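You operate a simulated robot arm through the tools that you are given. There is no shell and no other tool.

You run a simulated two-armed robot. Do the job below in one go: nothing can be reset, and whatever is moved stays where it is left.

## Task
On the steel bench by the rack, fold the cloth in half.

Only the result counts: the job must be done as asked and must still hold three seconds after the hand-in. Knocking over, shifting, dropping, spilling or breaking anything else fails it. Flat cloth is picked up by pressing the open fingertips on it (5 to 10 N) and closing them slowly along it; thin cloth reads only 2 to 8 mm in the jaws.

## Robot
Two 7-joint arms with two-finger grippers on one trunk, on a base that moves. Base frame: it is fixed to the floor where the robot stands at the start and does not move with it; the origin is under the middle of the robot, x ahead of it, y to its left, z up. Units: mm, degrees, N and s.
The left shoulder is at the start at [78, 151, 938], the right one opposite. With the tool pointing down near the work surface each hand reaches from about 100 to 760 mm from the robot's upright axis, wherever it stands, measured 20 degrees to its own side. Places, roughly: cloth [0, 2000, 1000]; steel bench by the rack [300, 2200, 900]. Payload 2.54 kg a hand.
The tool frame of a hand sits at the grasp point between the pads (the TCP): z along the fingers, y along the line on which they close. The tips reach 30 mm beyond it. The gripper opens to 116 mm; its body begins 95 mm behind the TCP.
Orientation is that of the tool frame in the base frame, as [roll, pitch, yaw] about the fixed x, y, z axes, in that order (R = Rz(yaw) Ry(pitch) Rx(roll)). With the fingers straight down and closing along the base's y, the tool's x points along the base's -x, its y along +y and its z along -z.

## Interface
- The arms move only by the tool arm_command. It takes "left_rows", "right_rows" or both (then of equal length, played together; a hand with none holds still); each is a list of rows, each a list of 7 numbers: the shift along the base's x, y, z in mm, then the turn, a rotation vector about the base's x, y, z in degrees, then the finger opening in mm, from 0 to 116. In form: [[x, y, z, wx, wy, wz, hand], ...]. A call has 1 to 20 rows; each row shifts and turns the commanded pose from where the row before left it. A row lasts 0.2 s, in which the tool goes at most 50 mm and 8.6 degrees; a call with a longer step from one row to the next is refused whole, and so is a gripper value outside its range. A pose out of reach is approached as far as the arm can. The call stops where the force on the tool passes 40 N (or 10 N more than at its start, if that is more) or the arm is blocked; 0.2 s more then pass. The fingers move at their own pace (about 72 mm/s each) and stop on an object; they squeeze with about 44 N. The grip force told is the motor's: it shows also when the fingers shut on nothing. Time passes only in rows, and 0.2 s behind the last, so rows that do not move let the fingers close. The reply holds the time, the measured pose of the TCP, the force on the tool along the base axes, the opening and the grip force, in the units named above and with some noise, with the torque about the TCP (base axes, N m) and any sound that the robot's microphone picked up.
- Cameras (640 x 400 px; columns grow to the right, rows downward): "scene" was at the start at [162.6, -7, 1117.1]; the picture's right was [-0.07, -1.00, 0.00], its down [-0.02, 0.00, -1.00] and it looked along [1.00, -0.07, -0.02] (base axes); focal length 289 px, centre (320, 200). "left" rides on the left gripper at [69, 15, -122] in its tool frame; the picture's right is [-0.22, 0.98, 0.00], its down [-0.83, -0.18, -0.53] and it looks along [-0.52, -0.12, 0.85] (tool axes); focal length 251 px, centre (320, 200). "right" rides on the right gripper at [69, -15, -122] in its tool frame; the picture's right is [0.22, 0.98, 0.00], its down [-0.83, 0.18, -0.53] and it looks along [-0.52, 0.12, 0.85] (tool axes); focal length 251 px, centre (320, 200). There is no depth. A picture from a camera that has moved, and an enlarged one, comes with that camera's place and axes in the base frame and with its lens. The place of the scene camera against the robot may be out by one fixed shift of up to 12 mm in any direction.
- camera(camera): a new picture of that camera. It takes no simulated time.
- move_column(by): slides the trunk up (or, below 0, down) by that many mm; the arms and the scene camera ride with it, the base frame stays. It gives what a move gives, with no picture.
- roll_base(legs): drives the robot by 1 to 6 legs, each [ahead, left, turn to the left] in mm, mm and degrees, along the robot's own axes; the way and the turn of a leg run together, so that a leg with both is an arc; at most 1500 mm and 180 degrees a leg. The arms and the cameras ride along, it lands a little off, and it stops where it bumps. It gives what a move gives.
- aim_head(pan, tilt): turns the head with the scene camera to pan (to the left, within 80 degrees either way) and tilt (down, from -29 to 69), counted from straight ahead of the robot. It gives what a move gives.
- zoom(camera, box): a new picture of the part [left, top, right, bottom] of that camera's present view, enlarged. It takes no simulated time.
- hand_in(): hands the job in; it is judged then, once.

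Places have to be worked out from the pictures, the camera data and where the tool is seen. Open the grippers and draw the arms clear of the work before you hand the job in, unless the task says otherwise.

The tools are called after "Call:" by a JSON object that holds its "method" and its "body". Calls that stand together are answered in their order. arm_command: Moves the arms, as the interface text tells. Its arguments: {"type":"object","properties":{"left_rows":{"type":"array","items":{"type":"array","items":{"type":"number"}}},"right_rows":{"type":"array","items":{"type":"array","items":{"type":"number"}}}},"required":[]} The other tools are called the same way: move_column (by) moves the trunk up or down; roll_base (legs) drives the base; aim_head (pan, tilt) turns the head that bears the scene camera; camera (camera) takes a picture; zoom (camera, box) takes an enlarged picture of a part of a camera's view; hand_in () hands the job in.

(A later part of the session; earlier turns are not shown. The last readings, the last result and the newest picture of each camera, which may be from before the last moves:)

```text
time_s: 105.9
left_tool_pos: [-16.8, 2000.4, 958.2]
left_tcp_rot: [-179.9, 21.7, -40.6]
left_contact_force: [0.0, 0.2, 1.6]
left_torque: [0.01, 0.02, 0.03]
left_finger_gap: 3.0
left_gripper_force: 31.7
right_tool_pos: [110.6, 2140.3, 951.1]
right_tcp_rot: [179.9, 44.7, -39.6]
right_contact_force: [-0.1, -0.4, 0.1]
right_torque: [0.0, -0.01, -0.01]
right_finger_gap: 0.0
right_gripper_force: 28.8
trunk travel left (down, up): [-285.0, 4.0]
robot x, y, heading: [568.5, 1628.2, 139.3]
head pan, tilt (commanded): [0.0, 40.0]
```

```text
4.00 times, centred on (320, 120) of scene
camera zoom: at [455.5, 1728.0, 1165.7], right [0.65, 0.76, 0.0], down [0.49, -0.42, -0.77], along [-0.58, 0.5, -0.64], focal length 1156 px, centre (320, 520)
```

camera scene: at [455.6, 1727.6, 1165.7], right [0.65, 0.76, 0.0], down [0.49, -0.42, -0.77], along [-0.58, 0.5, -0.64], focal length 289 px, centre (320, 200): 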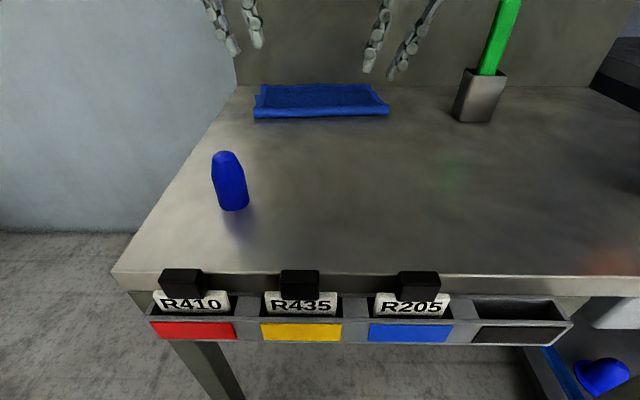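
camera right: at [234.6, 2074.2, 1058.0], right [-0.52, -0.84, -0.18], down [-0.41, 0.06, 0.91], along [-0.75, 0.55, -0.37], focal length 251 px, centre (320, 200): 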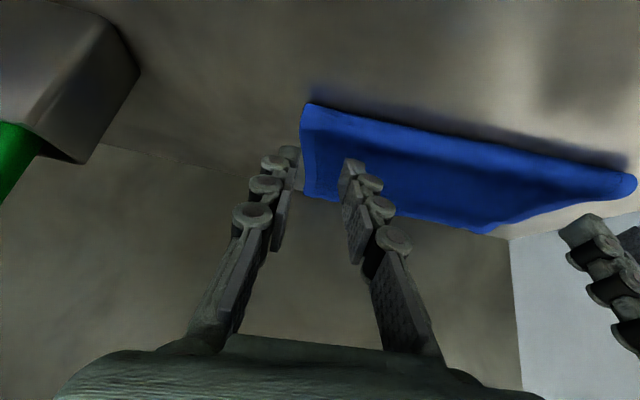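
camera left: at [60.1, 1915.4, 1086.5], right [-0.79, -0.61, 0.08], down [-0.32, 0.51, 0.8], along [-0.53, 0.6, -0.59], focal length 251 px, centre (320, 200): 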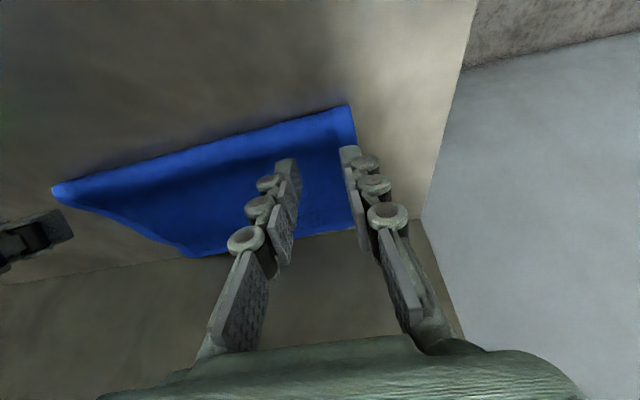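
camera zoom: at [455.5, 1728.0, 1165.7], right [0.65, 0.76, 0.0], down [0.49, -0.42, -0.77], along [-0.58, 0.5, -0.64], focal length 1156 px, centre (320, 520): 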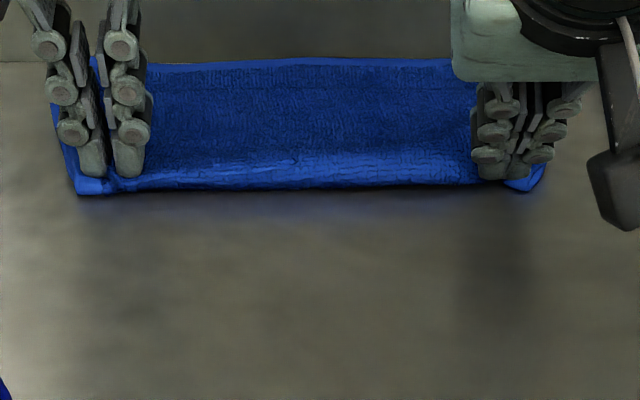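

The right pinch slipped out again at that steep tilt; I raise the right hand clear. The left still holds the upper layer, so I pull it 20 mm toward me with a slight lift and see how the layers respond.

Call:
{"method": "arm_command", "body": {"right_rows": [[0, 0, 6, 0, 0, 0, 10], [0, 0, 8, 0, 0, 0, 20], [4, -3, 15, 0, 0, 0, 20], [8, -7, 15, 0, 0, 0, 20], [0, 0, 0, 0, 0, 0, 20], [0, 0, 0, 0, 0, 0, 20]], "left_rows": [[0, 0, 3, 0, 0, 0, 0], [0, 0, 3, 0, 0, 0, 0], [3.8, -3.3, 0, 0, 0, 0, 0], [3.8, -3.3, 0, 0, 0, 0, 0], [3.8, -3.3, 0, 0, 0, 0, 0], [3.8, -3.3, 0, 0, 0, 0, 0]]}}

Call:
{"method": "zoom", "body": {"camera": "scene", "box": [240, 70, 400, 170]}}

Call:
{"method": "camera", "body": {"camera": "left"}}

Call:
{"method": "camera", "body": {"camera": "right"}}

```text
time_s: 107.3
left_tool_pos: [0.0, 1988.1, 963.7]
left_tcp_rot: [180.0, 21.7, -40.5]
left_contact_force: [-0.4, -0.1, 0.3]
left_torque: [-0.03, -0.02, -0.02]
left_finger_gap: 3.1
left_gripper_force: 32.1
right_tool_pos: [123.2, 2129.6, 995.7]
right_tcp_rot: [179.9, 44.6, -39.5]
right_contact_force: [0.3, -0.4, -0.2]
right_torque: [0.0, 0.01, 0.01]
right_finger_gap: 20.3
right_gripper_force: 0.1
trunk travel left (down, up): [-285.0, 4.0]
robot x, y, heading: [563.5, 1630.6, 139.2]
head pan, tilt (commanded): [0.0, 40.0]
```

```text
4.00 times, centred on (320, 120) of scene
camera zoom: at [455.3, 1728.1, 1165.6], right [0.65, 0.76, 0.0], down [0.49, -0.42, -0.77], along [-0.58, 0.5, -0.64], focal length 1156 px, centre (320, 520)
```

zoom: 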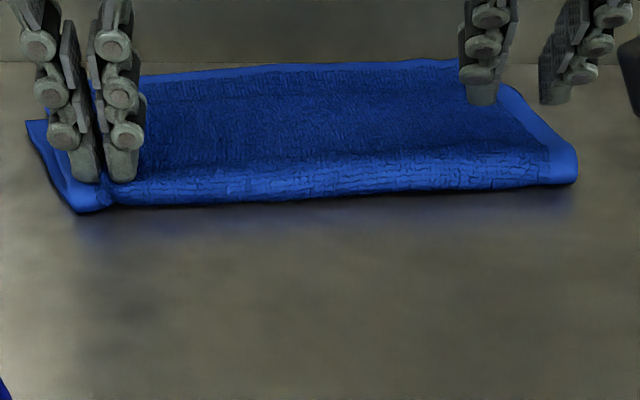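

```text
taken
camera left: at [71.2, 1905.3, 1051.5], right [-0.79, -0.61, 0.08], down [-0.32, 0.51, 0.8], along [-0.53, 0.61, -0.59], focal length 251 px, centre (320, 200)
```

left: 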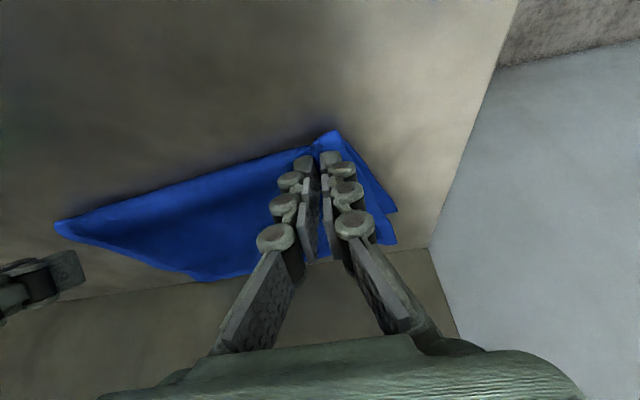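

```text
taken
camera right: at [236.3, 2054.5, 1032.3], right [-0.51, -0.85, -0.15], down [-0.28, 0.0, 0.96], along [-0.82, 0.53, -0.24], focal length 251 px, centre (320, 200)
```

right: 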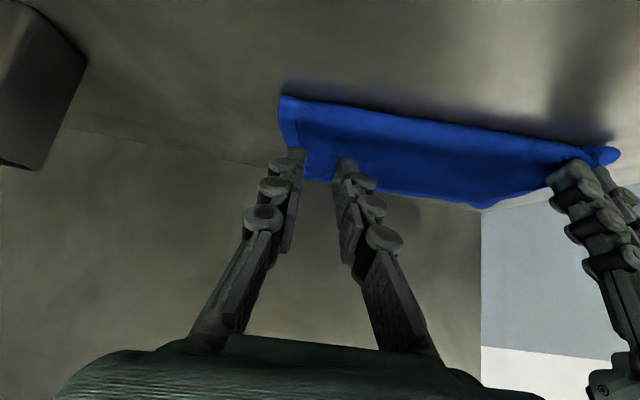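

The single-sided pull just dragged both layers (overshoot unchanged), so a better way is to slide the whole folded cloth about 110 mm toward me, where its back edge is in easy reach, and then re-lay the upper edge. The right hand will press-drag with closed fingertips while the left keeps its pinch; first I bring the right down onto the cloth.

Call:
{"method": "arm_command", "body": {"right_rows": [[-6, 5, 0, 0, 0, 0, 0], [-6, 5, -10, 0, 0, 0, 0], [0, 0, -14, 0, 0, 0, 0], [0, 0, -12, 0, 0, 0, 0], [0, 0, -4, 0, 0, 0, 0], [0, 0, -3, 0, 0, 0, 0]]}}

Call:
{"method": "zoom", "body": {"camera": "scene", "box": [240, 70, 400, 170]}}

```text
time_s: 108.7
left_tool_pos: [-0.6, 1987.5, 963.3]
left_tcp_rot: [-179.8, 21.7, -40.6]
left_contact_force: [0.2, 0.5, -0.2]
left_torque: [0.03, 0.02, -0.05]
left_finger_gap: 3.1
left_gripper_force: 32.3
right_tool_pos: [110.2, 2139.4, 953.5]
right_tcp_rot: [180.0, 44.7, -39.6]
right_contact_force: [-0.1, -0.9, 1.7]
right_torque: [0.03, 0.06, 0.01]
right_finger_gap: 0.2
right_gripper_force: 29.3
trunk travel left (down, up): [-285.0, 4.0]
robot x, y, heading: [569.0, 1626.7, 139.4]
head pan, tilt (commanded): [0.0, 40.0]
```

```text
4.00 times, centred on (320, 120) of scene
camera zoom: at [455.3, 1728.0, 1165.7], right [0.65, 0.76, 0.0], down [0.49, -0.42, -0.77], along [-0.58, 0.5, -0.64], focal length 1156 px, centre (320, 520)
```

zoom: 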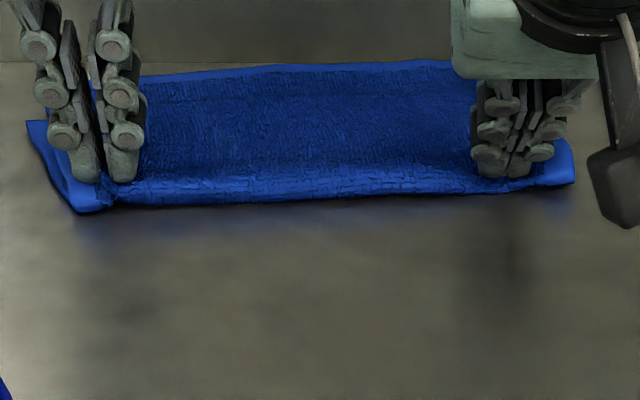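

Right touches with 1.7 N. I press a bit more and drag the right 20 mm toward me to match the left.

Call:
{"method": "arm_command", "body": {"right_rows": [[0, 0, -1, 0, 0, 0, 0], [0, 0, -0.7, 0, 0, 0, 0]]}}

```text
time_s: 109.3
left_tool_pos: [-0.8, 1987.0, 964.5]
left_tcp_rot: [-179.8, 21.7, -40.6]
left_contact_force: [0.8, 0.8, 0.3]
left_torque: [0.01, 0.02, -0.01]
left_finger_gap: 3.0
left_gripper_force: 32.2
right_tool_pos: [110.1, 2140.0, 952.1]
right_tcp_rot: [180.0, 44.8, -39.6]
right_contact_force: [-0.3, -0.3, 5.4]
right_torque: [-0.01, 0.05, 0.03]
right_finger_gap: 0.2
right_gripper_force: 28.7
trunk travel left (down, up): [-285.0, 4.0]
robot x, y, heading: [565.7, 1631.4, 139.4]
head pan, tilt (commanded): [0.0, 40.0]
```

Call:
{"method": "arm_command", "body": {"right_rows": [[0, 0, -0.4, 0, 0, 0, 0], [3.8, -3.3, 0, 0, 0, 0, 0], [3.8, -3.3, 0, 0, 0, 0, 0], [3.8, -3.3, 0, 0, 0, 0, 0], [3.8, -3.3, 0, 0, 0, 0, 0]]}}

Call:
{"method": "zoom", "body": {"camera": "scene", "box": [240, 70, 400, 170]}}

Call:
{"method": "camera", "body": {"camera": "right"}}

```text
time_s: 110.5
left_tool_pos: [-1.0, 1986.0, 965.7]
left_tcp_rot: [-179.9, 21.7, -40.6]
left_contact_force: [0.9, 1.8, 0.7]
left_torque: [0.02, 0.0, 0.01]
left_finger_gap: 3.1
left_gripper_force: 31.8
right_tool_pos: [125.2, 2127.5, 950.7]
right_tcp_rot: [-180.0, 44.7, -39.6]
right_contact_force: [-1.3, -0.4, 9.3]
right_torque: [0.1, 0.13, 0.03]
right_finger_gap: 0.0
right_gripper_force: 28.5
trunk travel left (down, up): [-285.0, 4.0]
robot x, y, heading: [566.6, 1630.0, 139.4]
head pan, tilt (commanded): [0.0, 40.0]
```

```text
4.00 times, centred on (320, 120) of scene
camera zoom: at [455.7, 1727.6, 1165.8], right [0.65, 0.76, 0.0], down [0.49, -0.42, -0.77], along [-0.58, 0.5, -0.64], focal length 1156 px, centre (320, 520)
```

zoom: 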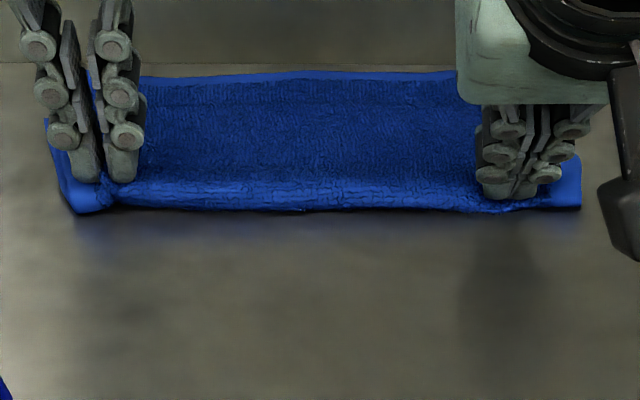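

```text
taken
camera right: at [239.3, 2051.4, 988.3], right [-0.51, -0.85, -0.15], down [-0.28, -0.01, 0.96], along [-0.82, 0.53, -0.23], focal length 251 px, centre (320, 200)
```

right: 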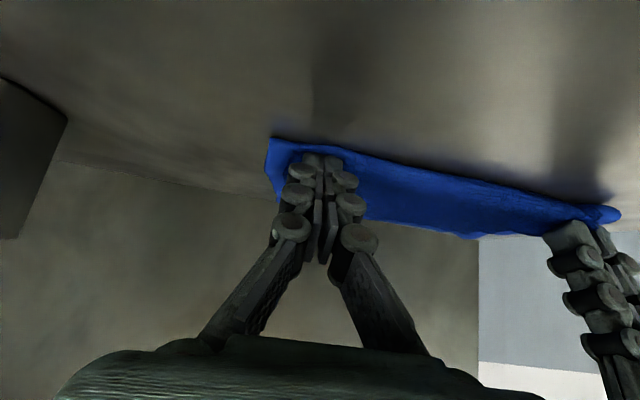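

The press-drag works and the cloth is parallel again. I now drag both hands together toward me, 40 mm first.

Call:
{"method": "arm_command", "body": {"right_rows": [[6.1, -5.2, 0, 0, 0, 0, 0], [6.1, -5.2, 0, 0, 0, 0, 0], [6.1, -5.2, 0, 0, 0, 0, 0], [6.1, -5.2, 0, 0, 0, 0, 0], [6.1, -5.2, 0, 0, 0, 0, 0]], "left_rows": [[6.1, -5.2, -0.5, 0, 0, 0, 0], [6.1, -5.2, -0.5, 0, 0, 0, 0], [6.1, -5.2, -0.5, 0, 0, 0, 0], [6.1, -5.2, -0.5, 0, 0, 0, 0], [6.1, -5.2, -0.5, 0, 0, 0, 0]]}}

Call:
{"method": "camera", "body": {"camera": "scene"}}

```text
time_s: 111.7
left_tool_pos: [28.3, 1960.0, 961.5]
left_tcp_rot: [-180.0, 21.7, -40.4]
left_contact_force: [0.2, 0.3, 1.0]
left_torque: [0.02, 0.01, -0.02]
left_finger_gap: 3.1
left_gripper_force: 32.0
right_tool_pos: [156.4, 2101.7, 952.0]
right_tcp_rot: [180.0, 44.7, -39.6]
right_contact_force: [-0.7, 0.5, 9.1]
right_torque: [0.1, 0.11, -0.02]
right_finger_gap: 0.1
right_gripper_force: 28.1
trunk travel left (down, up): [-285.0, 4.0]
robot x, y, heading: [567.3, 1631.2, 139.3]
head pan, tilt (commanded): [0.0, 40.0]
```

```text
taken
camera scene: at [455.7, 1727.6, 1165.7], right [0.65, 0.76, 0.0], down [0.49, -0.42, -0.77], along [-0.58, 0.5, -0.64], focal length 289 px, centre (320, 200)
```

scene: 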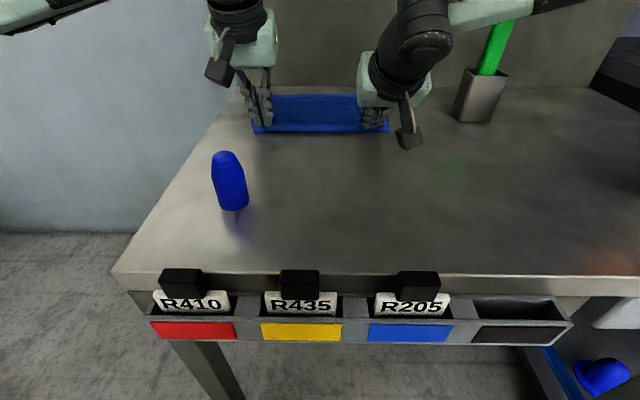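

The whole folded cloth slides along nicely. I drag another 48 mm, still well clear of the cone.

Call:
{"method": "arm_command", "body": {"right_rows": [[6.1, -5.2, 0, 0, 0, 0, 0], [6.1, -5.2, 0, 0, 0, 0, 0], [6.1, -5.2, 0, 0, 0, 0, 0], [6.1, -5.2, 0, 0, 0, 0, 0], [6.1, -5.2, 0, 0, 0, 0, 0], [6.1, -5.2, 0, 0, 0, 0, 0]], "left_rows": [[6.1, -5.2, 0, 0, 0, 0, 0], [6.1, -5.2, 0, 0, 0, 0, 0], [6.1, -5.2, 0, 0, 0, 0, 0], [6.1, -5.2, 0, 0, 0, 0, 0], [6.1, -5.2, 0, 0, 0, 0, 0], [6.1, -5.2, 0, 0, 0, 0, 0]]}}

Call:
{"method": "zoom", "body": {"camera": "scene", "box": [200, 60, 440, 210]}}

Call:
{"method": "camera", "body": {"camera": "left"}}

Call:
{"method": "camera", "body": {"camera": "right"}}

```text
time_s: 113.1
left_tool_pos: [66.4, 1929.6, 962.2]
left_tcp_rot: [-179.9, 21.7, -40.6]
left_contact_force: [0.1, 0.6, -0.6]
left_torque: [0.01, 0.0, -0.01]
left_finger_gap: 3.0
left_gripper_force: 31.8
right_tool_pos: [191.9, 2068.2, 950.9]
right_tcp_rot: [-179.9, 44.6, -39.6]
right_contact_force: [-2.5, -0.3, 12.4]
right_torque: [0.1, 0.15, 0.05]
right_finger_gap: 0.1
right_gripper_force: 28.5
trunk travel left (down, up): [-285.0, 4.0]
robot x, y, heading: [565.9, 1628.0, 139.3]
head pan, tilt (commanded): [0.0, 40.0]
```

```text
2.67 times, centred on (320, 135) of scene
camera zoom: at [455.7, 1727.5, 1165.8], right [0.65, 0.76, 0.0], down [0.49, -0.42, -0.77], along [-0.58, 0.5, -0.64], focal length 771 px, centre (320, 373)
```

zoom: 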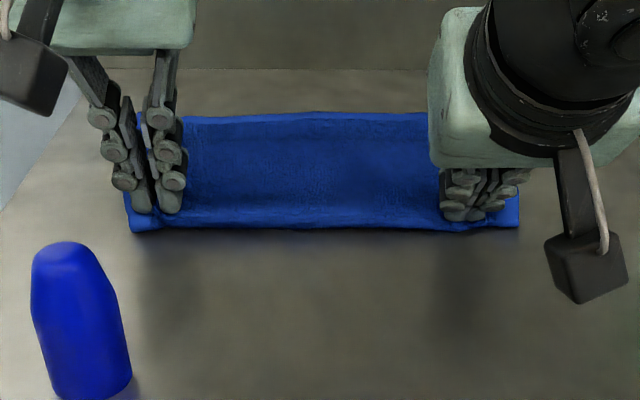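

```text
taken
camera left: at [138.3, 1847.6, 1049.0], right [-0.79, -0.61, 0.08], down [-0.32, 0.51, 0.8], along [-0.53, 0.61, -0.59], focal length 251 px, centre (320, 200)
```

left: 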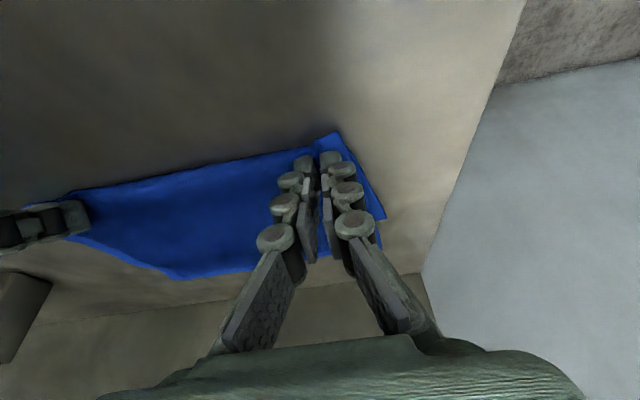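

```text
taken
camera right: at [306.3, 1993.6, 988.1], right [-0.51, -0.85, -0.15], down [-0.28, -0.01, 0.96], along [-0.82, 0.53, -0.23], focal length 251 px, centre (320, 200)
```

right: 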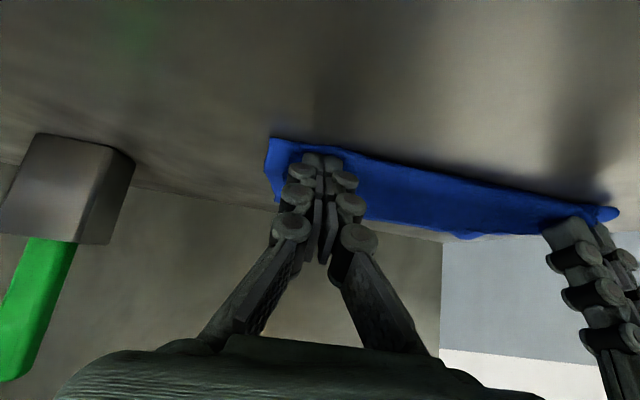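

The fold is now about 110 mm nearer. I release the left, raise both hands and level them for a view from above.

Call:
{"method": "arm_command", "body": {"right_rows": [[0, 0, 6, 0, 0, 0, 0], [0, 0, 15, -5.1, -6.2, 0, 20], [5, -4, 20, -5.1, -6.2, 0, 40], [10, -8, 20, -5.1, -6.2, 0, 70], [15, -12, 20, -5.1, -6.2, 0, 110], [15, -12, 20, -5.1, -6.2, 0, 110], [15, -12, 10, 0, 0, 0, 110], [10, -8, 10, 0, 0, 0, 110]], "left_rows": [[0, 0, 0, 0, 0, 0, 10], [0, 0, 0, 0, 0, 0, 22], [0, 0, 5, 0, 0, 0, 26], [0, 0, 15, -4.8, -5.5, 0, 40], [10, -8, 20, -4.8, -5.5, 0, 70], [15, -12, 30, -4.4, -5.1, 0, 110], [15, -12, 30, 0, 0, 0, 110], [10, -8, 20, 0, 0, 0, 110]]}}

Call:
{"method": "camera", "body": {"camera": "left"}}

Call:
{"method": "camera", "body": {"camera": "right"}}

Call:
{"method": "camera", "body": {"camera": "scene"}}

```text
time_s: 114.9
left_tool_pos: [115.5, 1890.3, 1081.8]
left_tcp_rot: [179.9, 0.3, -40.6]
left_contact_force: [0.3, -0.1, 0.5]
left_torque: [0.05, -0.01, 0.05]
left_finger_gap: 110.2
left_gripper_force: 0.2
right_tool_pos: [261.4, 2017.7, 1064.2]
right_tcp_rot: [-179.8, 4.4, -39.7]
right_contact_force: [-1.2, 0.0, 0.2]
right_torque: [0.01, 0.02, 0.03]
right_finger_gap: 110.1
right_gripper_force: 0.0
right hand out of reach, approached as far as the arm can: row 6
trunk travel left (down, up): [-285.0, 4.0]
robot x, y, heading: [565.8, 1627.7, 139.2]
head pan, tilt (commanded): [0.0, 40.0]
```

```text
taken
camera left: at [158.7, 1834.1, 1202.6], right [-0.8, -0.6, 0.0], down [-0.51, 0.67, 0.54], along [-0.33, 0.43, -0.84], focal length 251 px, centre (320, 200)
```

left: 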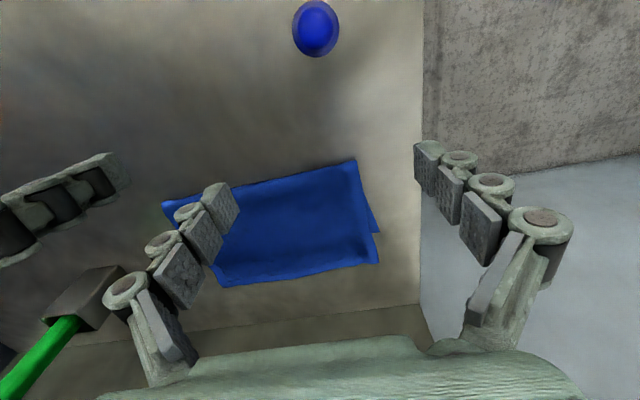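

```text
taken
camera right: at [331.7, 1978.9, 1179.1], right [-0.46, -0.89, -0.02], down [-0.72, 0.36, 0.6], along [-0.52, 0.29, -0.8], focal length 251 px, centre (320, 200)
```

right: 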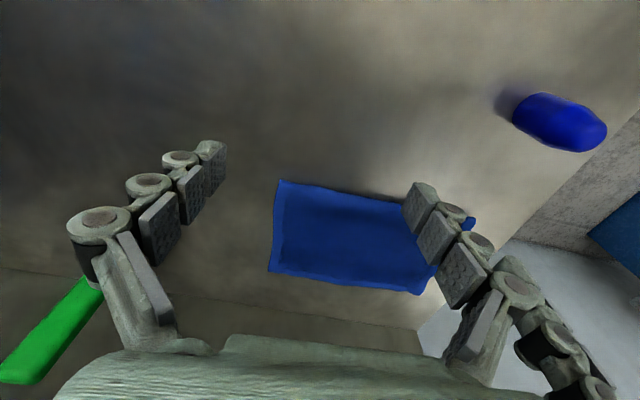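

```text
taken
camera scene: at [455.6, 1727.9, 1165.6], right [0.65, 0.76, 0.0], down [0.49, -0.42, -0.77], along [-0.58, 0.5, -0.64], focal length 289 px, centre (320, 200)
```

scene: 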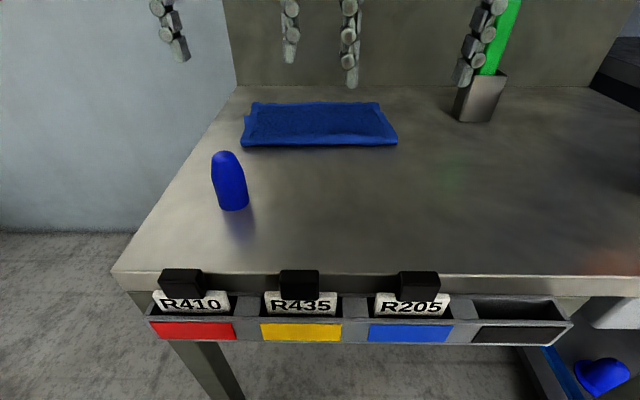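

Call:
{"method": "zoom", "body": {"camera": "left", "box": [150, 140, 406, 300]}}

Call:
{"method": "zoom", "body": {"camera": "right", "box": [250, 150, 490, 300]}}

Call:
{"method": "zoom", "body": {"camera": "scene", "box": [220, 80, 420, 205]}}

```text
2.50 times, centred on (278, 220) of left
camera zoom: at [158.7, 1834.1, 1202.6], right [-0.8, -0.6, 0.0], down [-0.51, 0.67, 0.54], along [-0.33, 0.43, -0.84], focal length 629 px, centre (425, 150)
```

zoom: 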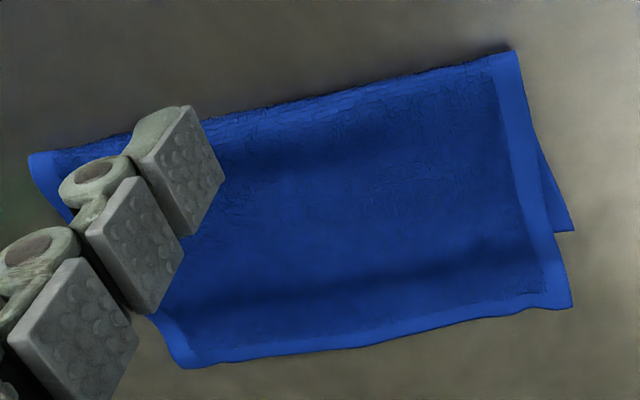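

```text
2.67 times, centred on (370, 225) of right
camera zoom: at [331.7, 1978.9, 1179.1], right [-0.46, -0.89, -0.02], down [-0.72, 0.36, 0.6], along [-0.52, 0.29, -0.8], focal length 670 px, centre (187, 133)
```

zoom: 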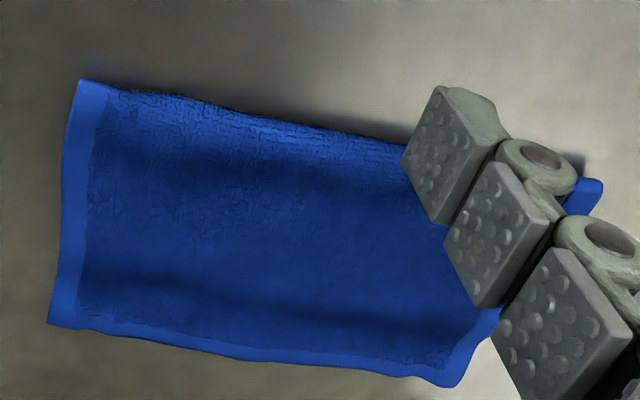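

```text
3.20 times, centred on (320, 142) of scene
camera zoom: at [455.6, 1727.9, 1165.6], right [0.65, 0.76, 0.0], down [0.49, -0.42, -0.77], along [-0.58, 0.5, -0.64], focal length 925 px, centre (320, 384)
```

zoom: 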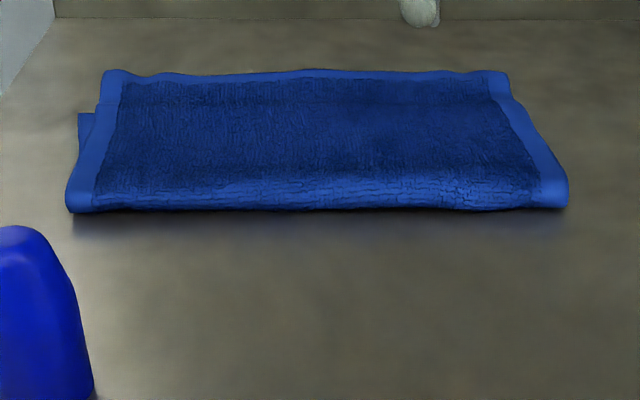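

From above, the upper layer measures about 178 mm and the lower about 122 mm from fold to edge, so the upper edge must come back about 56 mm. The upper edge is now within reach; I start with the left corner: the left hand goes over (-64,2025), 25 mm/12 mm inside the corner, tilted 18° forward.

Call:
{"method": "arm_command", "body": {"left_rows": [[-21.4, 16, -5, 2.93, 3.42, 0, 80], [-21.4, 16, -5, 2.93, 3.42, 0, 50], [-21.4, 16, -10, 2.93, 3.42, 0, 30], [-21.4, 16, -10, 2.93, 3.42, 0, 30], [-21.4, 16, -10, 0, 0, 0, 30], [-21.4, 16, -12, 0, 0, 0, 30], [-21.4, 16, -15, 0, 0, 0, 30], [-21.4, 16, -15, 0, 0, 0, 30]]}}

Call:
{"method": "zoom", "body": {"camera": "left", "box": [200, 80, 440, 230]}}

Call:
{"method": "zoom", "body": {"camera": "scene", "box": [200, 60, 440, 210]}}

```text
time_s: 116.7
left_tool_pos: [-56.0, 2019.7, 997.4]
left_tcp_rot: [179.8, 18.3, -40.5]
left_contact_force: [-0.8, 0.7, 0.0]
left_torque: [0.0, -0.05, -0.02]
left_finger_gap: 30.0
left_gripper_force: 0.2
right_tool_pos: [262.2, 2019.8, 1063.3]
right_tcp_rot: [-179.8, 4.6, -39.7]
right_contact_force: [0.0, 0.3, -0.7]
right_torque: [0.0, 0.0, 0.03]
right_finger_gap: 110.0
right_gripper_force: 0.0
trunk travel left (down, up): [-285.0, 4.0]
robot x, y, heading: [562.3, 1629.3, 139.4]
head pan, tilt (commanded): [0.0, 40.0]
```

```text
2.67 times, centred on (320, 155) of left
camera zoom: at [12.8, 1941.2, 1091.4], right [-0.79, -0.61, 0.07], down [-0.35, 0.54, 0.77], along [-0.5, 0.58, -0.64], focal length 670 px, centre (320, 320)
```

zoom: 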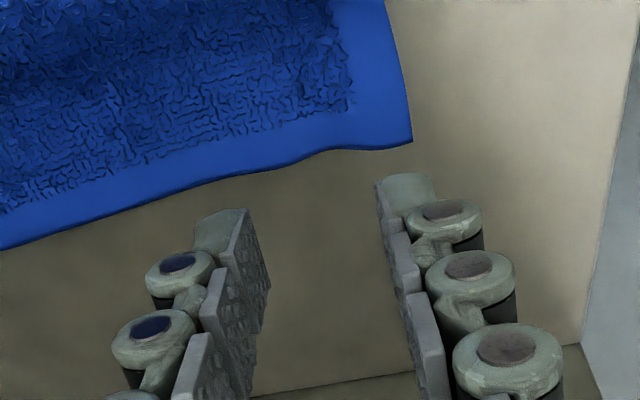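

```text
2.67 times, centred on (320, 135) of scene
camera zoom: at [455.0, 1728.5, 1165.5], right [0.65, 0.76, 0.0], down [0.49, -0.42, -0.77], along [-0.58, 0.5, -0.64], focal length 771 px, centre (320, 373)
```

zoom: 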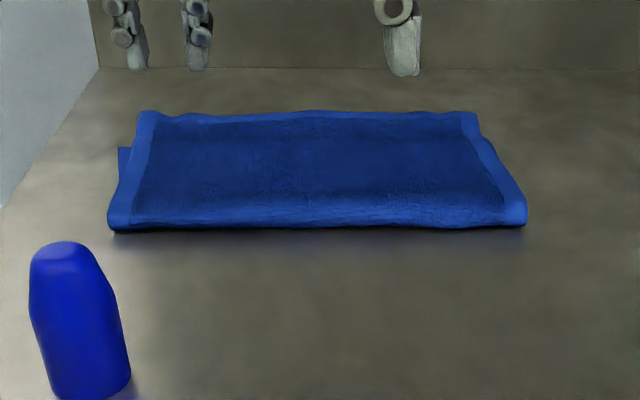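

Projection confirms the pinch point is about 12 mm inside the upper edge. I lower the left hand to just above contact.

Call:
{"method": "arm_command", "body": {"left_rows": [[0, 0, -15, 0, 0, 0, 30], [0, 0, -12, 0, 0, 0, 30], [0, 0, -6, 0, 0, 0, 30], [0, 0, -4, 0, 0, 0, 30], [0, 0, -2, 0, 0, 0, 30], [0, 0, -1.5, 0, 0, 0, 30]]}}

Call:
{"method": "zoom", "body": {"camera": "left", "box": [200, 80, 440, 230]}}

```text
time_s: 118.1
left_tool_pos: [-56.1, 2018.7, 958.3]
left_tcp_rot: [179.9, 18.4, -40.6]
left_contact_force: [0.2, -0.2, -0.5]
left_torque: [0.0, 0.02, -0.02]
left_finger_gap: 30.0
left_gripper_force: 0.2
right_tool_pos: [261.2, 2019.6, 1063.9]
right_tcp_rot: [-179.8, 4.5, -39.6]
right_contact_force: [0.6, 0.3, 0.3]
right_torque: [-0.02, 0.01, 0.01]
right_finger_gap: 110.0
right_gripper_force: 0.0
trunk travel left (down, up): [-285.0, 4.0]
robot x, y, heading: [565.4, 1629.0, 139.1]
head pan, tilt (commanded): [0.0, 40.0]
```

```text
2.67 times, centred on (320, 155) of left
camera zoom: at [13.2, 1940.0, 1052.1], right [-0.79, -0.61, 0.07], down [-0.35, 0.54, 0.77], along [-0.5, 0.58, -0.64], focal length 670 px, centre (320, 320)
```

zoom: 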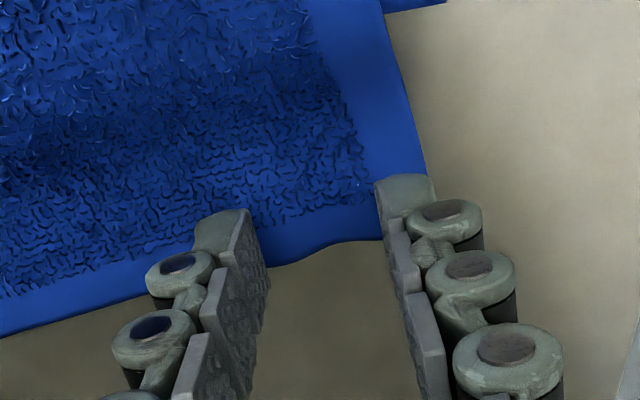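

The tips straddle the corner properly, with about 3 mm to go. I press down in 1 mm steps.

Call:
{"method": "arm_command", "body": {"left_rows": [[0, 0, -1.5, 0, 0, 0, 30], [0, 0, -1, 0, 0, 0, 30], [0, 0, -1, 0, 0, 0, 30]]}}

```text
time_s: 118.9
left_tool_pos: [-56.1, 2019.0, 954.8]
left_tcp_rot: [179.9, 18.4, -40.6]
left_contact_force: [-0.2, 0.1, 0.7]
left_torque: [0.01, 0.0, 0.03]
left_finger_gap: 30.1
left_gripper_force: 0.1
right_tool_pos: [261.8, 2018.7, 1064.4]
right_tcp_rot: [-179.9, 4.5, -39.6]
right_contact_force: [0.4, 0.1, -0.2]
right_torque: [-0.01, -0.02, -0.01]
right_finger_gap: 109.9
right_gripper_force: 0.0
trunk travel left (down, up): [-285.0, 4.0]
robot x, y, heading: [567.9, 1627.4, 139.4]
head pan, tilt (commanded): [0.0, 40.0]
```

Call:
{"method": "arm_command", "body": {"left_rows": [[0, 0, -1, 0, 0, 0, 30], [0, 0, -1, 0, 0, 0, 30]]}}

```text
time_s: 119.5
left_tool_pos: [-54.7, 2018.4, 953.2]
left_tcp_rot: [179.8, 18.6, -40.6]
left_contact_force: [-0.3, 1.1, 4.0]
left_torque: [0.05, -0.01, 0.02]
left_finger_gap: 30.5
left_gripper_force: 0.7
right_tool_pos: [261.9, 2019.2, 1064.7]
right_tcp_rot: [-179.8, 4.6, -39.6]
right_contact_force: [-0.3, -0.5, 0.4]
right_torque: [0.0, 0.0, 0.03]
right_finger_gap: 110.0
right_gripper_force: 0.0
trunk travel left (down, up): [-285.0, 4.0]
robot x, y, heading: [563.4, 1631.2, 139.0]
head pan, tilt (commanded): [0.0, 40.0]
```

Contact is 4 N. I press a touch more and close slowly.

Call:
{"method": "arm_command", "body": {"left_rows": [[0, 0, -0.6, 0, 0, 0, 28], [0, 0, 0, 0, 0, 0, 26], [0, 0, 0, 0, 0, 0, 24], [0, 0, 0, 0, 0, 0, 22], [0, 0, 0, 0, 0, 0, 20], [0, 0, 0, 0, 0, 0, 18], [0, 0, 0, 0, 0, 0, 16], [0, 0, 0, 0, 0, 0, 14], [0, 0, 0, 0, 0, 0, 12], [0, 0, 0, 0, 0, 0, 10]]}}

Call:
{"method": "zoom", "body": {"camera": "left", "box": [200, 80, 440, 230]}}

```text
time_s: 121.7
left_tool_pos: [-55.9, 2017.5, 953.0]
left_tcp_rot: [179.9, 18.4, -40.6]
left_contact_force: [0.1, -0.1, 4.0]
left_torque: [0.01, -0.01, -0.02]
left_finger_gap: 9.4
left_gripper_force: 0.1
right_tool_pos: [262.4, 2019.1, 1064.6]
right_tcp_rot: [-179.7, 4.5, -39.5]
right_contact_force: [0.1, -0.5, -1.5]
right_torque: [0.01, -0.03, 0.0]
right_finger_gap: 110.0
right_gripper_force: 0.0
trunk travel left (down, up): [-285.0, 4.0]
robot x, y, heading: [567.8, 1628.0, 139.3]
head pan, tilt (commanded): [0.0, 40.0]
```

```text
2.67 times, centred on (320, 155) of left
camera zoom: at [13.6, 1939.8, 1046.6], right [-0.79, -0.61, 0.07], down [-0.35, 0.54, 0.77], along [-0.5, 0.58, -0.64], focal length 670 px, centre (320, 320)
```

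zoom: 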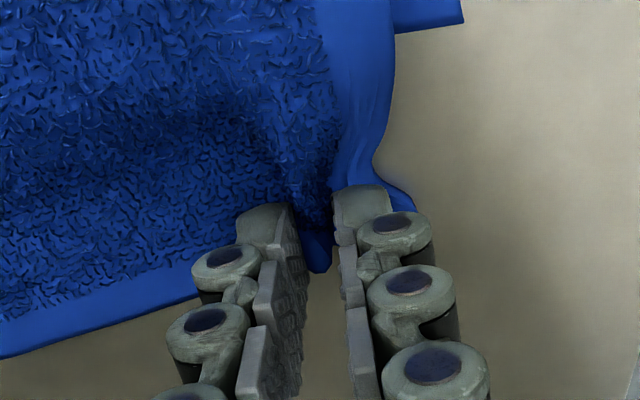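

The cloth ridges up between the left fingers. I finish closing and hold.

Call:
{"method": "arm_command", "body": {"left_rows": [[0, 0, 0, 0, 0, 0, 8], [0, 0, 0, 0, 0, 0, 6], [0, 0, 0, 0, 0, 0, 4], [0, 0, 0, 0, 0, 0, 2], [0, 0, 0, 0, 0, 0, 0], [0, 0, 0, 0, 0, 0, 0], [0, 0, 0, 0, 0, 0, 0]]}}

Call:
{"method": "zoom", "body": {"camera": "left", "box": [200, 80, 440, 230]}}

```text
time_s: 123.3
left_tool_pos: [-56.6, 2017.8, 953.8]
left_tcp_rot: [179.9, 18.4, -40.6]
left_contact_force: [0.6, -0.1, 1.6]
left_torque: [-0.01, -0.04, -0.02]
left_finger_gap: 3.0
left_gripper_force: 32.1
right_tool_pos: [259.5, 2018.8, 1063.7]
right_tcp_rot: [-179.7, 4.5, -39.6]
right_contact_force: [-0.4, 0.0, 0.5]
right_torque: [-0.04, 0.03, -0.01]
right_finger_gap: 110.0
right_gripper_force: 0.2
trunk travel left (down, up): [-285.0, 4.0]
robot x, y, heading: [564.1, 1629.2, 139.3]
head pan, tilt (commanded): [0.0, 40.0]
```

```text
2.67 times, centred on (320, 155) of left
camera zoom: at [13.4, 1939.9, 1046.5], right [-0.79, -0.61, 0.07], down [-0.35, 0.54, 0.77], along [-0.5, 0.58, -0.64], focal length 670 px, centre (320, 320)
```

zoom: 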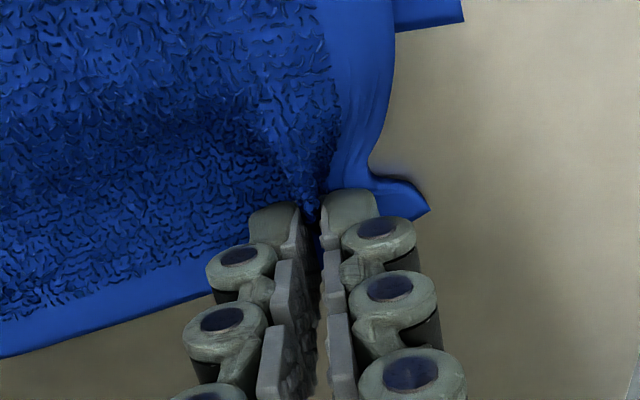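

Left holds the upper corner (3.0 mm). I lift it, carry it back about 56 mm toward me onto the lower corner and set it down.

Call:
{"method": "arm_command", "body": {"left_rows": [[2.1, -2.2, 18, 0, 0, 0, 0], [5.5, -5.8, 18, 0, 0, 0, 0], [8.3, -8.7, 12, 0, 0, 0, 0], [8.3, -8.7, 0, 0, 0, 0, 0], [7.6, -8.0, -14, 0, 0, 0, 0], [5.5, -5.8, -16, 0, 0, 0, 0], [1.4, -1.5, -13, 0, 0, 0, 0]]}}

Call:
{"method": "camera", "body": {"camera": "left"}}

Call:
{"method": "zoom", "body": {"camera": "scene", "box": [200, 60, 440, 210]}}

Call:
{"method": "zoom", "body": {"camera": "right", "box": [250, 150, 490, 300]}}

```text
time_s: 124.9
left_tool_pos: [-16.9, 1977.4, 957.9]
left_tcp_rot: [179.9, 18.4, -40.6]
left_contact_force: [-0.4, 0.4, 1.1]
left_torque: [0.03, -0.05, -0.04]
left_finger_gap: 2.8
left_gripper_force: 32.5
right_tool_pos: [261.4, 2019.4, 1063.2]
right_tcp_rot: [-179.9, 4.4, -39.6]
right_contact_force: [-0.3, 0.0, -0.3]
right_torque: [0.0, -0.03, 0.0]
right_finger_gap: 109.9
right_gripper_force: 0.0
trunk travel left (down, up): [-285.0, 4.0]
robot x, y, heading: [566.7, 1626.2, 139.2]
head pan, tilt (commanded): [0.0, 40.0]
```

```text
taken
camera left: at [52.0, 1899.4, 1051.5], right [-0.79, -0.61, 0.07], down [-0.35, 0.54, 0.77], along [-0.5, 0.58, -0.64], focal length 251 px, centre (320, 200)
```

left: 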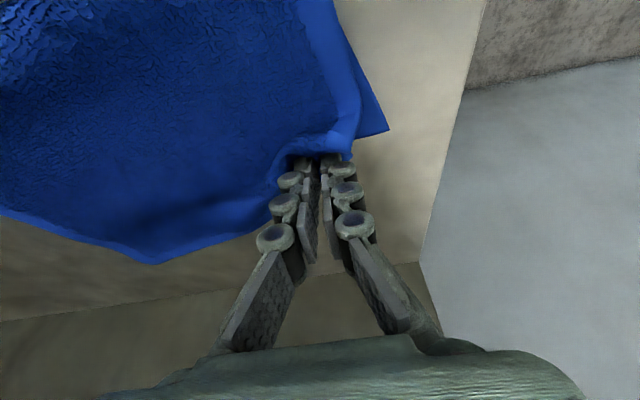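

```text
2.67 times, centred on (320, 135) of scene
camera zoom: at [455.3, 1728.2, 1165.7], right [0.65, 0.76, 0.0], down [0.49, -0.42, -0.77], along [-0.58, 0.5, -0.64], focal length 771 px, centre (320, 373)
```

zoom: 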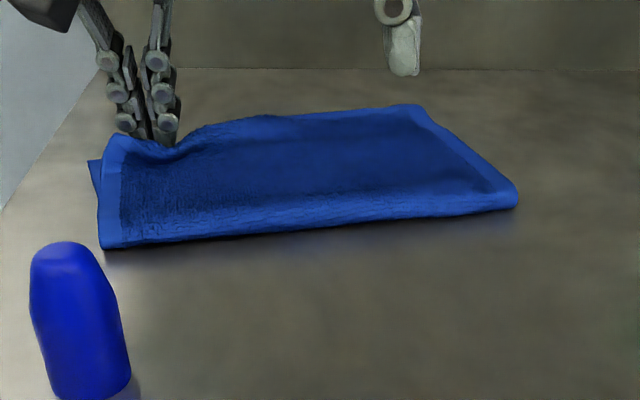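

```text
2.67 times, centred on (370, 225) of right
camera zoom: at [331.1, 1979.2, 1178.8], right [-0.46, -0.89, -0.02], down [-0.72, 0.36, 0.6], along [-0.52, 0.29, -0.8], focal length 670 px, centre (187, 133)
```

zoom: 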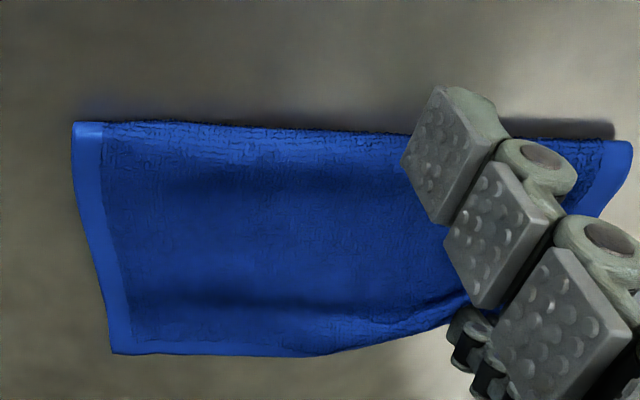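

The left corner is now within about 10 mm of the lower edge line, though the cloth turned a little. I keep the left holding as a pivot and bring the right hand, fingers closed, onto the right end behind the fold to drag that end nearer.

Call:
{"method": "arm_command", "body": {"right_rows": [[-15.5, 12.9, -5, 4.15, 5.0, 0, 60], [-15.5, 12.9, -15, 4.15, 5.0, 0, 20], [-15.5, 12.9, -15, 4.15, 5.0, 0, 0], [-15.5, 12.9, -18, 4.15, 5.0, 0, 0], [-15.5, 12.9, -18, 0, 0, 0, 0], [-15.5, 12.9, -18, 0, 0, 0, 0]]}}

Call:
{"method": "zoom", "body": {"camera": "scene", "box": [200, 60, 440, 210]}}

Call:
{"method": "camera", "body": {"camera": "right"}}

```text
time_s: 126.3
left_tool_pos: [-17.6, 1979.0, 957.2]
left_tcp_rot: [179.8, 18.3, -40.6]
left_contact_force: [-0.5, 0.0, 1.1]
left_torque: [-0.03, 0.0, 0.0]
left_finger_gap: 3.3
left_gripper_force: 31.7
right_tool_pos: [167.3, 2096.8, 973.9]
right_tcp_rot: [-179.8, 30.4, -39.5]
right_contact_force: [0.9, -0.1, -0.1]
right_torque: [0.01, 0.01, -0.01]
right_finger_gap: 0.0
right_gripper_force: 28.6
trunk travel left (down, up): [-285.0, 4.0]
robot x, y, heading: [566.7, 1630.1, 139.1]
head pan, tilt (commanded): [0.0, 40.0]
```

```text
2.67 times, centred on (320, 135) of scene
camera zoom: at [455.0, 1728.5, 1165.6], right [0.65, 0.76, 0.0], down [0.49, -0.42, -0.77], along [-0.58, 0.5, -0.64], focal length 771 px, centre (320, 373)
```

zoom: 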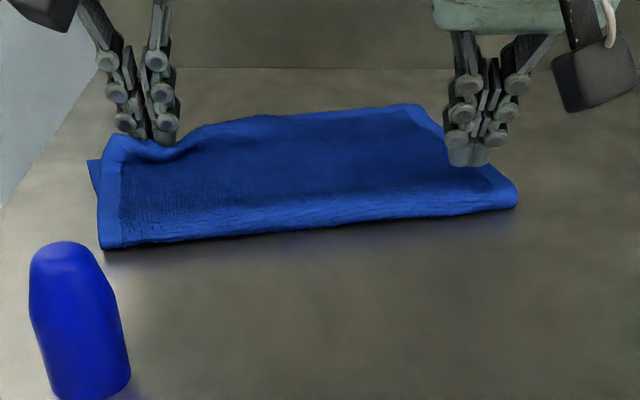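

```text
taken
camera right: at [270.8, 2029.7, 1043.3], right [-0.48, -0.87, -0.11], down [-0.46, 0.14, 0.88], along [-0.75, 0.47, -0.46], focal length 251 px, centre (320, 200)
```

right: 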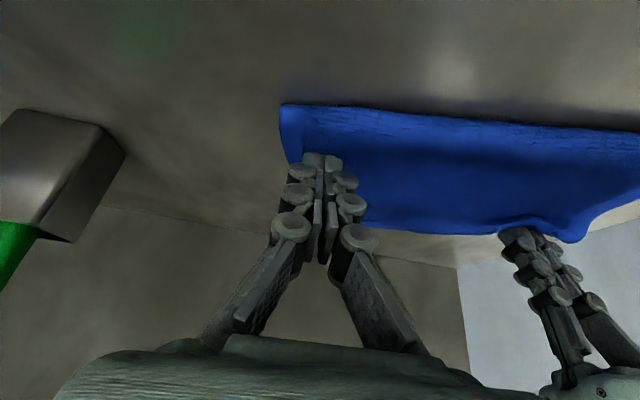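

The closed right fingertips are above the right end just behind the fold. I lower them to contact.

Call:
{"method": "arm_command", "body": {"right_rows": [[0, 0, -6, 0, 0, 0, 0], [0, 0, -5, 0, 0, 0, 0], [0, 0, -3, 0, 0, 0, 0], [0, 0, -2, 0, 0, 0, 0], [0, 0, -1, 0, 0, 0, 0]]}}

```text
time_s: 127.5
left_tool_pos: [-17.6, 1977.6, 957.1]
left_tcp_rot: [179.9, 18.4, -40.6]
left_contact_force: [-0.1, -0.4, 0.3]
left_torque: [-0.04, 0.02, 0.02]
left_finger_gap: 3.3
left_gripper_force: 32.0
right_tool_pos: [168.5, 2095.9, 958.0]
right_tcp_rot: [-179.9, 30.5, -39.6]
right_contact_force: [-0.3, 0.2, 0.4]
right_torque: [-0.02, -0.01, -0.02]
right_finger_gap: 0.0
right_gripper_force: 27.9
trunk travel left (down, up): [-285.0, 4.0]
robot x, y, heading: [569.8, 1628.3, 139.3]
head pan, tilt (commanded): [0.0, 40.0]
```

Call:
{"method": "arm_command", "body": {"right_rows": [[0, 0, -1.5, 0, 0, 0, 0], [0, 0, -1.5, 0, 0, 0, 0], [0, 0, -0.5, 0, 0, 0, 0]]}}

```text
time_s: 128.3
left_tool_pos: [-16.7, 1977.6, 956.7]
left_tcp_rot: [179.9, 18.3, -40.6]
left_contact_force: [0.0, 1.2, 0.8]
left_torque: [-0.01, 0.0, -0.01]
left_finger_gap: 3.0
left_gripper_force: 32.1
right_tool_pos: [168.8, 2096.8, 954.1]
right_tcp_rot: [-179.7, 30.7, -39.6]
right_contact_force: [0.2, -0.1, 2.2]
right_torque: [-0.03, 0.03, 0.0]
right_finger_gap: 0.0
right_gripper_force: 28.5
trunk travel left (down, up): [-285.0, 4.0]
robot x, y, heading: [569.9, 1628.0, 139.5]
head pan, tilt (commanded): [0.0, 40.0]
```

Call:
{"method": "arm_command", "body": {"right_rows": [[0, 0, -0.8, 0, 0, 0, 0], [0, 0, -0.6, 0, 0, 0, 0], [5.7, -4.9, 0, 0, 0, 0, 0], [5.7, -4.9, 0, 0, 0, 0, 0], [5.7, -4.9, 0, 0, 0, 0, 0], [5.7, -4.9, 0, 0, 0, 0, 0]]}}

Call:
{"method": "zoom", "body": {"camera": "scene", "box": [200, 60, 440, 210]}}

```text
time_s: 129.7
left_tool_pos: [-16.6, 1977.3, 957.9]
left_tcp_rot: [179.9, 18.4, -40.6]
left_contact_force: [0.6, -0.5, 0.9]
left_torque: [-0.01, -0.01, -0.04]
left_finger_gap: 2.9
left_gripper_force: 32.2
right_tool_pos: [191.1, 2075.1, 953.3]
right_tcp_rot: [-179.8, 30.6, -39.6]
right_contact_force: [-2.2, 1.1, 9.5]
right_torque: [0.06, 0.07, 0.0]
right_finger_gap: 0.0
right_gripper_force: 28.7
trunk travel left (down, up): [-285.0, 4.0]
robot x, y, heading: [568.0, 1632.2, 139.1]
head pan, tilt (commanded): [0.0, 40.0]
```

```text
2.67 times, centred on (320, 135) of scene
camera zoom: at [455.6, 1727.6, 1165.8], right [0.65, 0.76, 0.0], down [0.49, -0.42, -0.77], along [-0.58, 0.5, -0.64], focal length 771 px, centre (320, 373)
```

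zoom: 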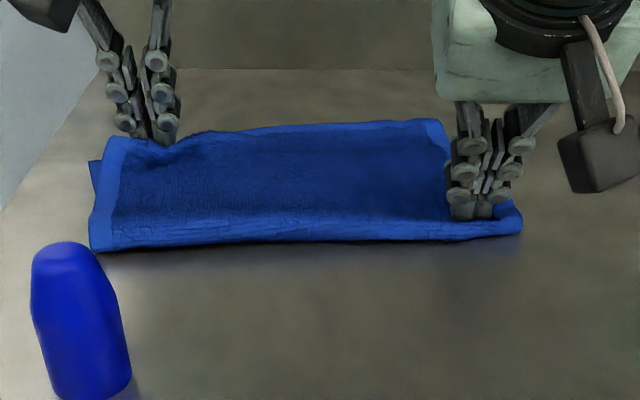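

Works well; the fold is nearly parallel again. I drag the right end 24 mm more.

Call:
{"method": "arm_command", "body": {"right_rows": [[5.9, -5.1, 0, 0, 0, 0, 0], [5.9, -5.1, 0, 0, 0, 0, 0], [5.9, -5.1, 0, 0, 0, 0, 0], [0, 0, 5, 0, 0, 0, 0], [0, 0, 20, -4.15, -5.0, 0, 20], [0, 0, 30, -4.15, -5.0, 0, 60], [0, 0, 20, -4.15, -5.0, 0, 100], [0, 0, 15, -4.15, -5.0, 0, 110]]}}

Call:
{"method": "camera", "body": {"camera": "right"}}

Call:
{"method": "zoom", "body": {"camera": "scene", "box": [200, 60, 440, 210]}}

```text
time_s: 131.5
left_tool_pos: [-17.3, 1977.2, 959.0]
left_tcp_rot: [179.9, 18.4, -40.6]
left_contact_force: [0.0, 1.0, 0.0]
left_torque: [0.03, -0.01, -0.03]
left_finger_gap: 3.3
left_gripper_force: 31.7
right_tool_pos: [219.4, 2078.4, 1040.1]
right_tcp_rot: [-179.9, 7.5, -39.5]
right_contact_force: [-0.2, -0.7, 0.6]
right_torque: [-0.01, -0.05, -0.02]
right_finger_gap: 109.4
right_gripper_force: 0.1
right hand out of reach, approached as far as the arm can: row 7, 8
trunk travel left (down, up): [-285.0, 4.0]
robot x, y, heading: [568.7, 1629.7, 139.2]
head pan, tilt (commanded): [0.0, 40.0]
```

```text
taken
camera right: at [294.0, 2035.3, 1152.1], right [-0.46, -0.89, -0.03], down [-0.69, 0.33, 0.64], along [-0.56, 0.31, -0.77], focal length 251 px, centre (320, 200)
```

right: 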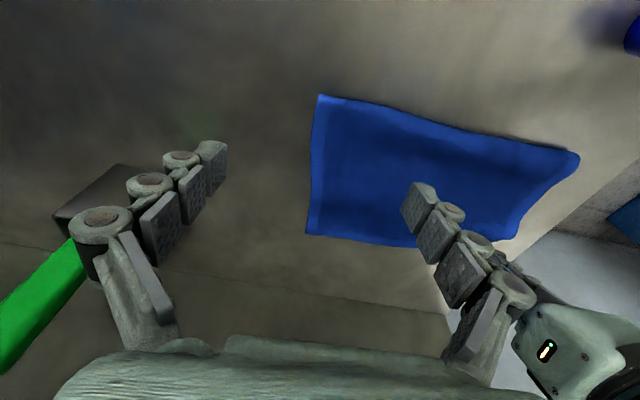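

```text
2.67 times, centred on (320, 135) of scene
camera zoom: at [455.2, 1727.9, 1165.6], right [0.65, 0.76, 0.0], down [0.49, -0.42, -0.77], along [-0.58, 0.5, -0.64], focal length 771 px, centre (320, 373)
```

zoom: 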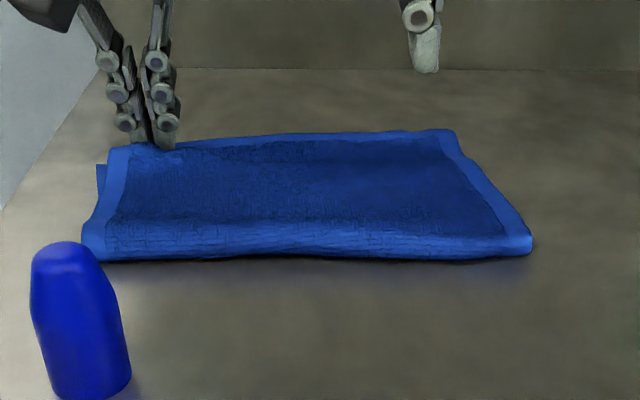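

The cloth is square to me again. The left corner is placed, so I release it and lift the left hand clear.

Call:
{"method": "arm_command", "body": {"left_rows": [[0, 0, -1, 0, 0, 0, 4], [0, 0, 0, 0, 0, 0, 10], [0, 0, 0, 0, 0, 0, 18], [0, 0, 0, 0, 0, 0, 24], [0, 0, 5, 0, 0, 0, 24], [0, 0, 15, 0, 0, 0, 24], [5, -4, 25, -2.9, -3.4, 0, 50], [10, -8, 35, -2.9, -3.4, 0, 80], [10, -8, 40, -2.9, -3.4, 0, 110], [10, -8, 20, -2.9, -3.4, 0, 110]]}}

Call:
{"method": "camera", "body": {"camera": "left"}}

Call:
{"method": "zoom", "body": {"camera": "scene", "box": [200, 60, 440, 210]}}

```text
time_s: 133.7
left_tool_pos: [17.8, 1949.6, 1091.8]
left_tcp_rot: [179.7, 0.1, -40.9]
left_contact_force: [-0.8, -0.5, -0.3]
left_torque: [-0.02, -0.02, 0.04]
left_finger_gap: 109.9
left_gripper_force: 0.0
right_tool_pos: [218.7, 2078.6, 1039.6]
right_tcp_rot: [-179.9, 7.8, -39.6]
right_contact_force: [-0.1, -0.1, 0.1]
right_torque: [0.02, -0.01, -0.02]
right_finger_gap: 109.7
right_gripper_force: 0.1
trunk travel left (down, up): [-285.0, 4.0]
robot x, y, heading: [568.2, 1629.8, 139.4]
head pan, tilt (commanded): [0.0, 40.0]
```

```text
taken
camera left: at [61.0, 1892.5, 1212.5], right [-0.8, -0.6, 0.01], down [-0.5, 0.68, 0.53], along [-0.32, 0.42, -0.85], focal length 251 px, centre (320, 200)
```

left: 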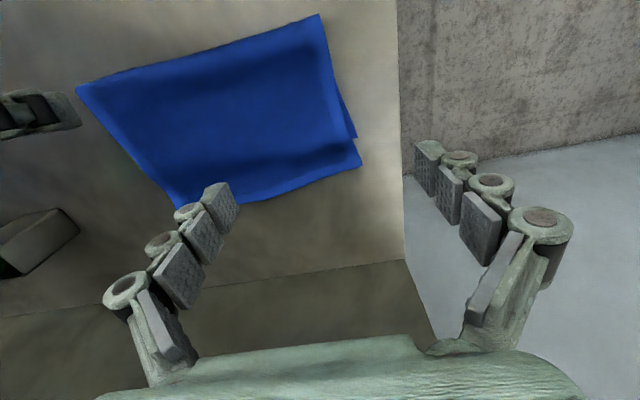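

```text
2.67 times, centred on (320, 135) of scene
camera zoom: at [454.7, 1726.9, 1164.4], right [0.65, 0.76, 0.0], down [0.49, -0.42, -0.77], along [-0.58, 0.5, -0.64], focal length 771 px, centre (320, 373)
```

zoom: 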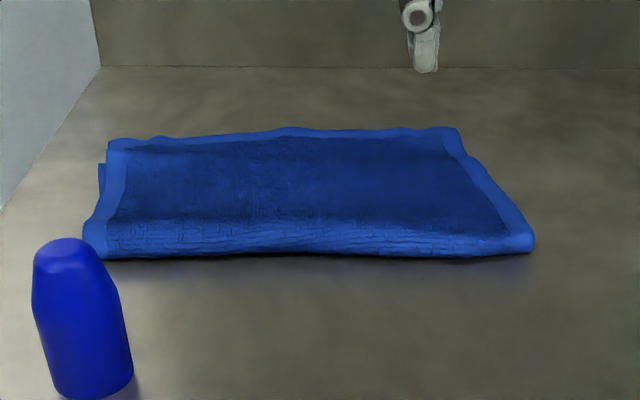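

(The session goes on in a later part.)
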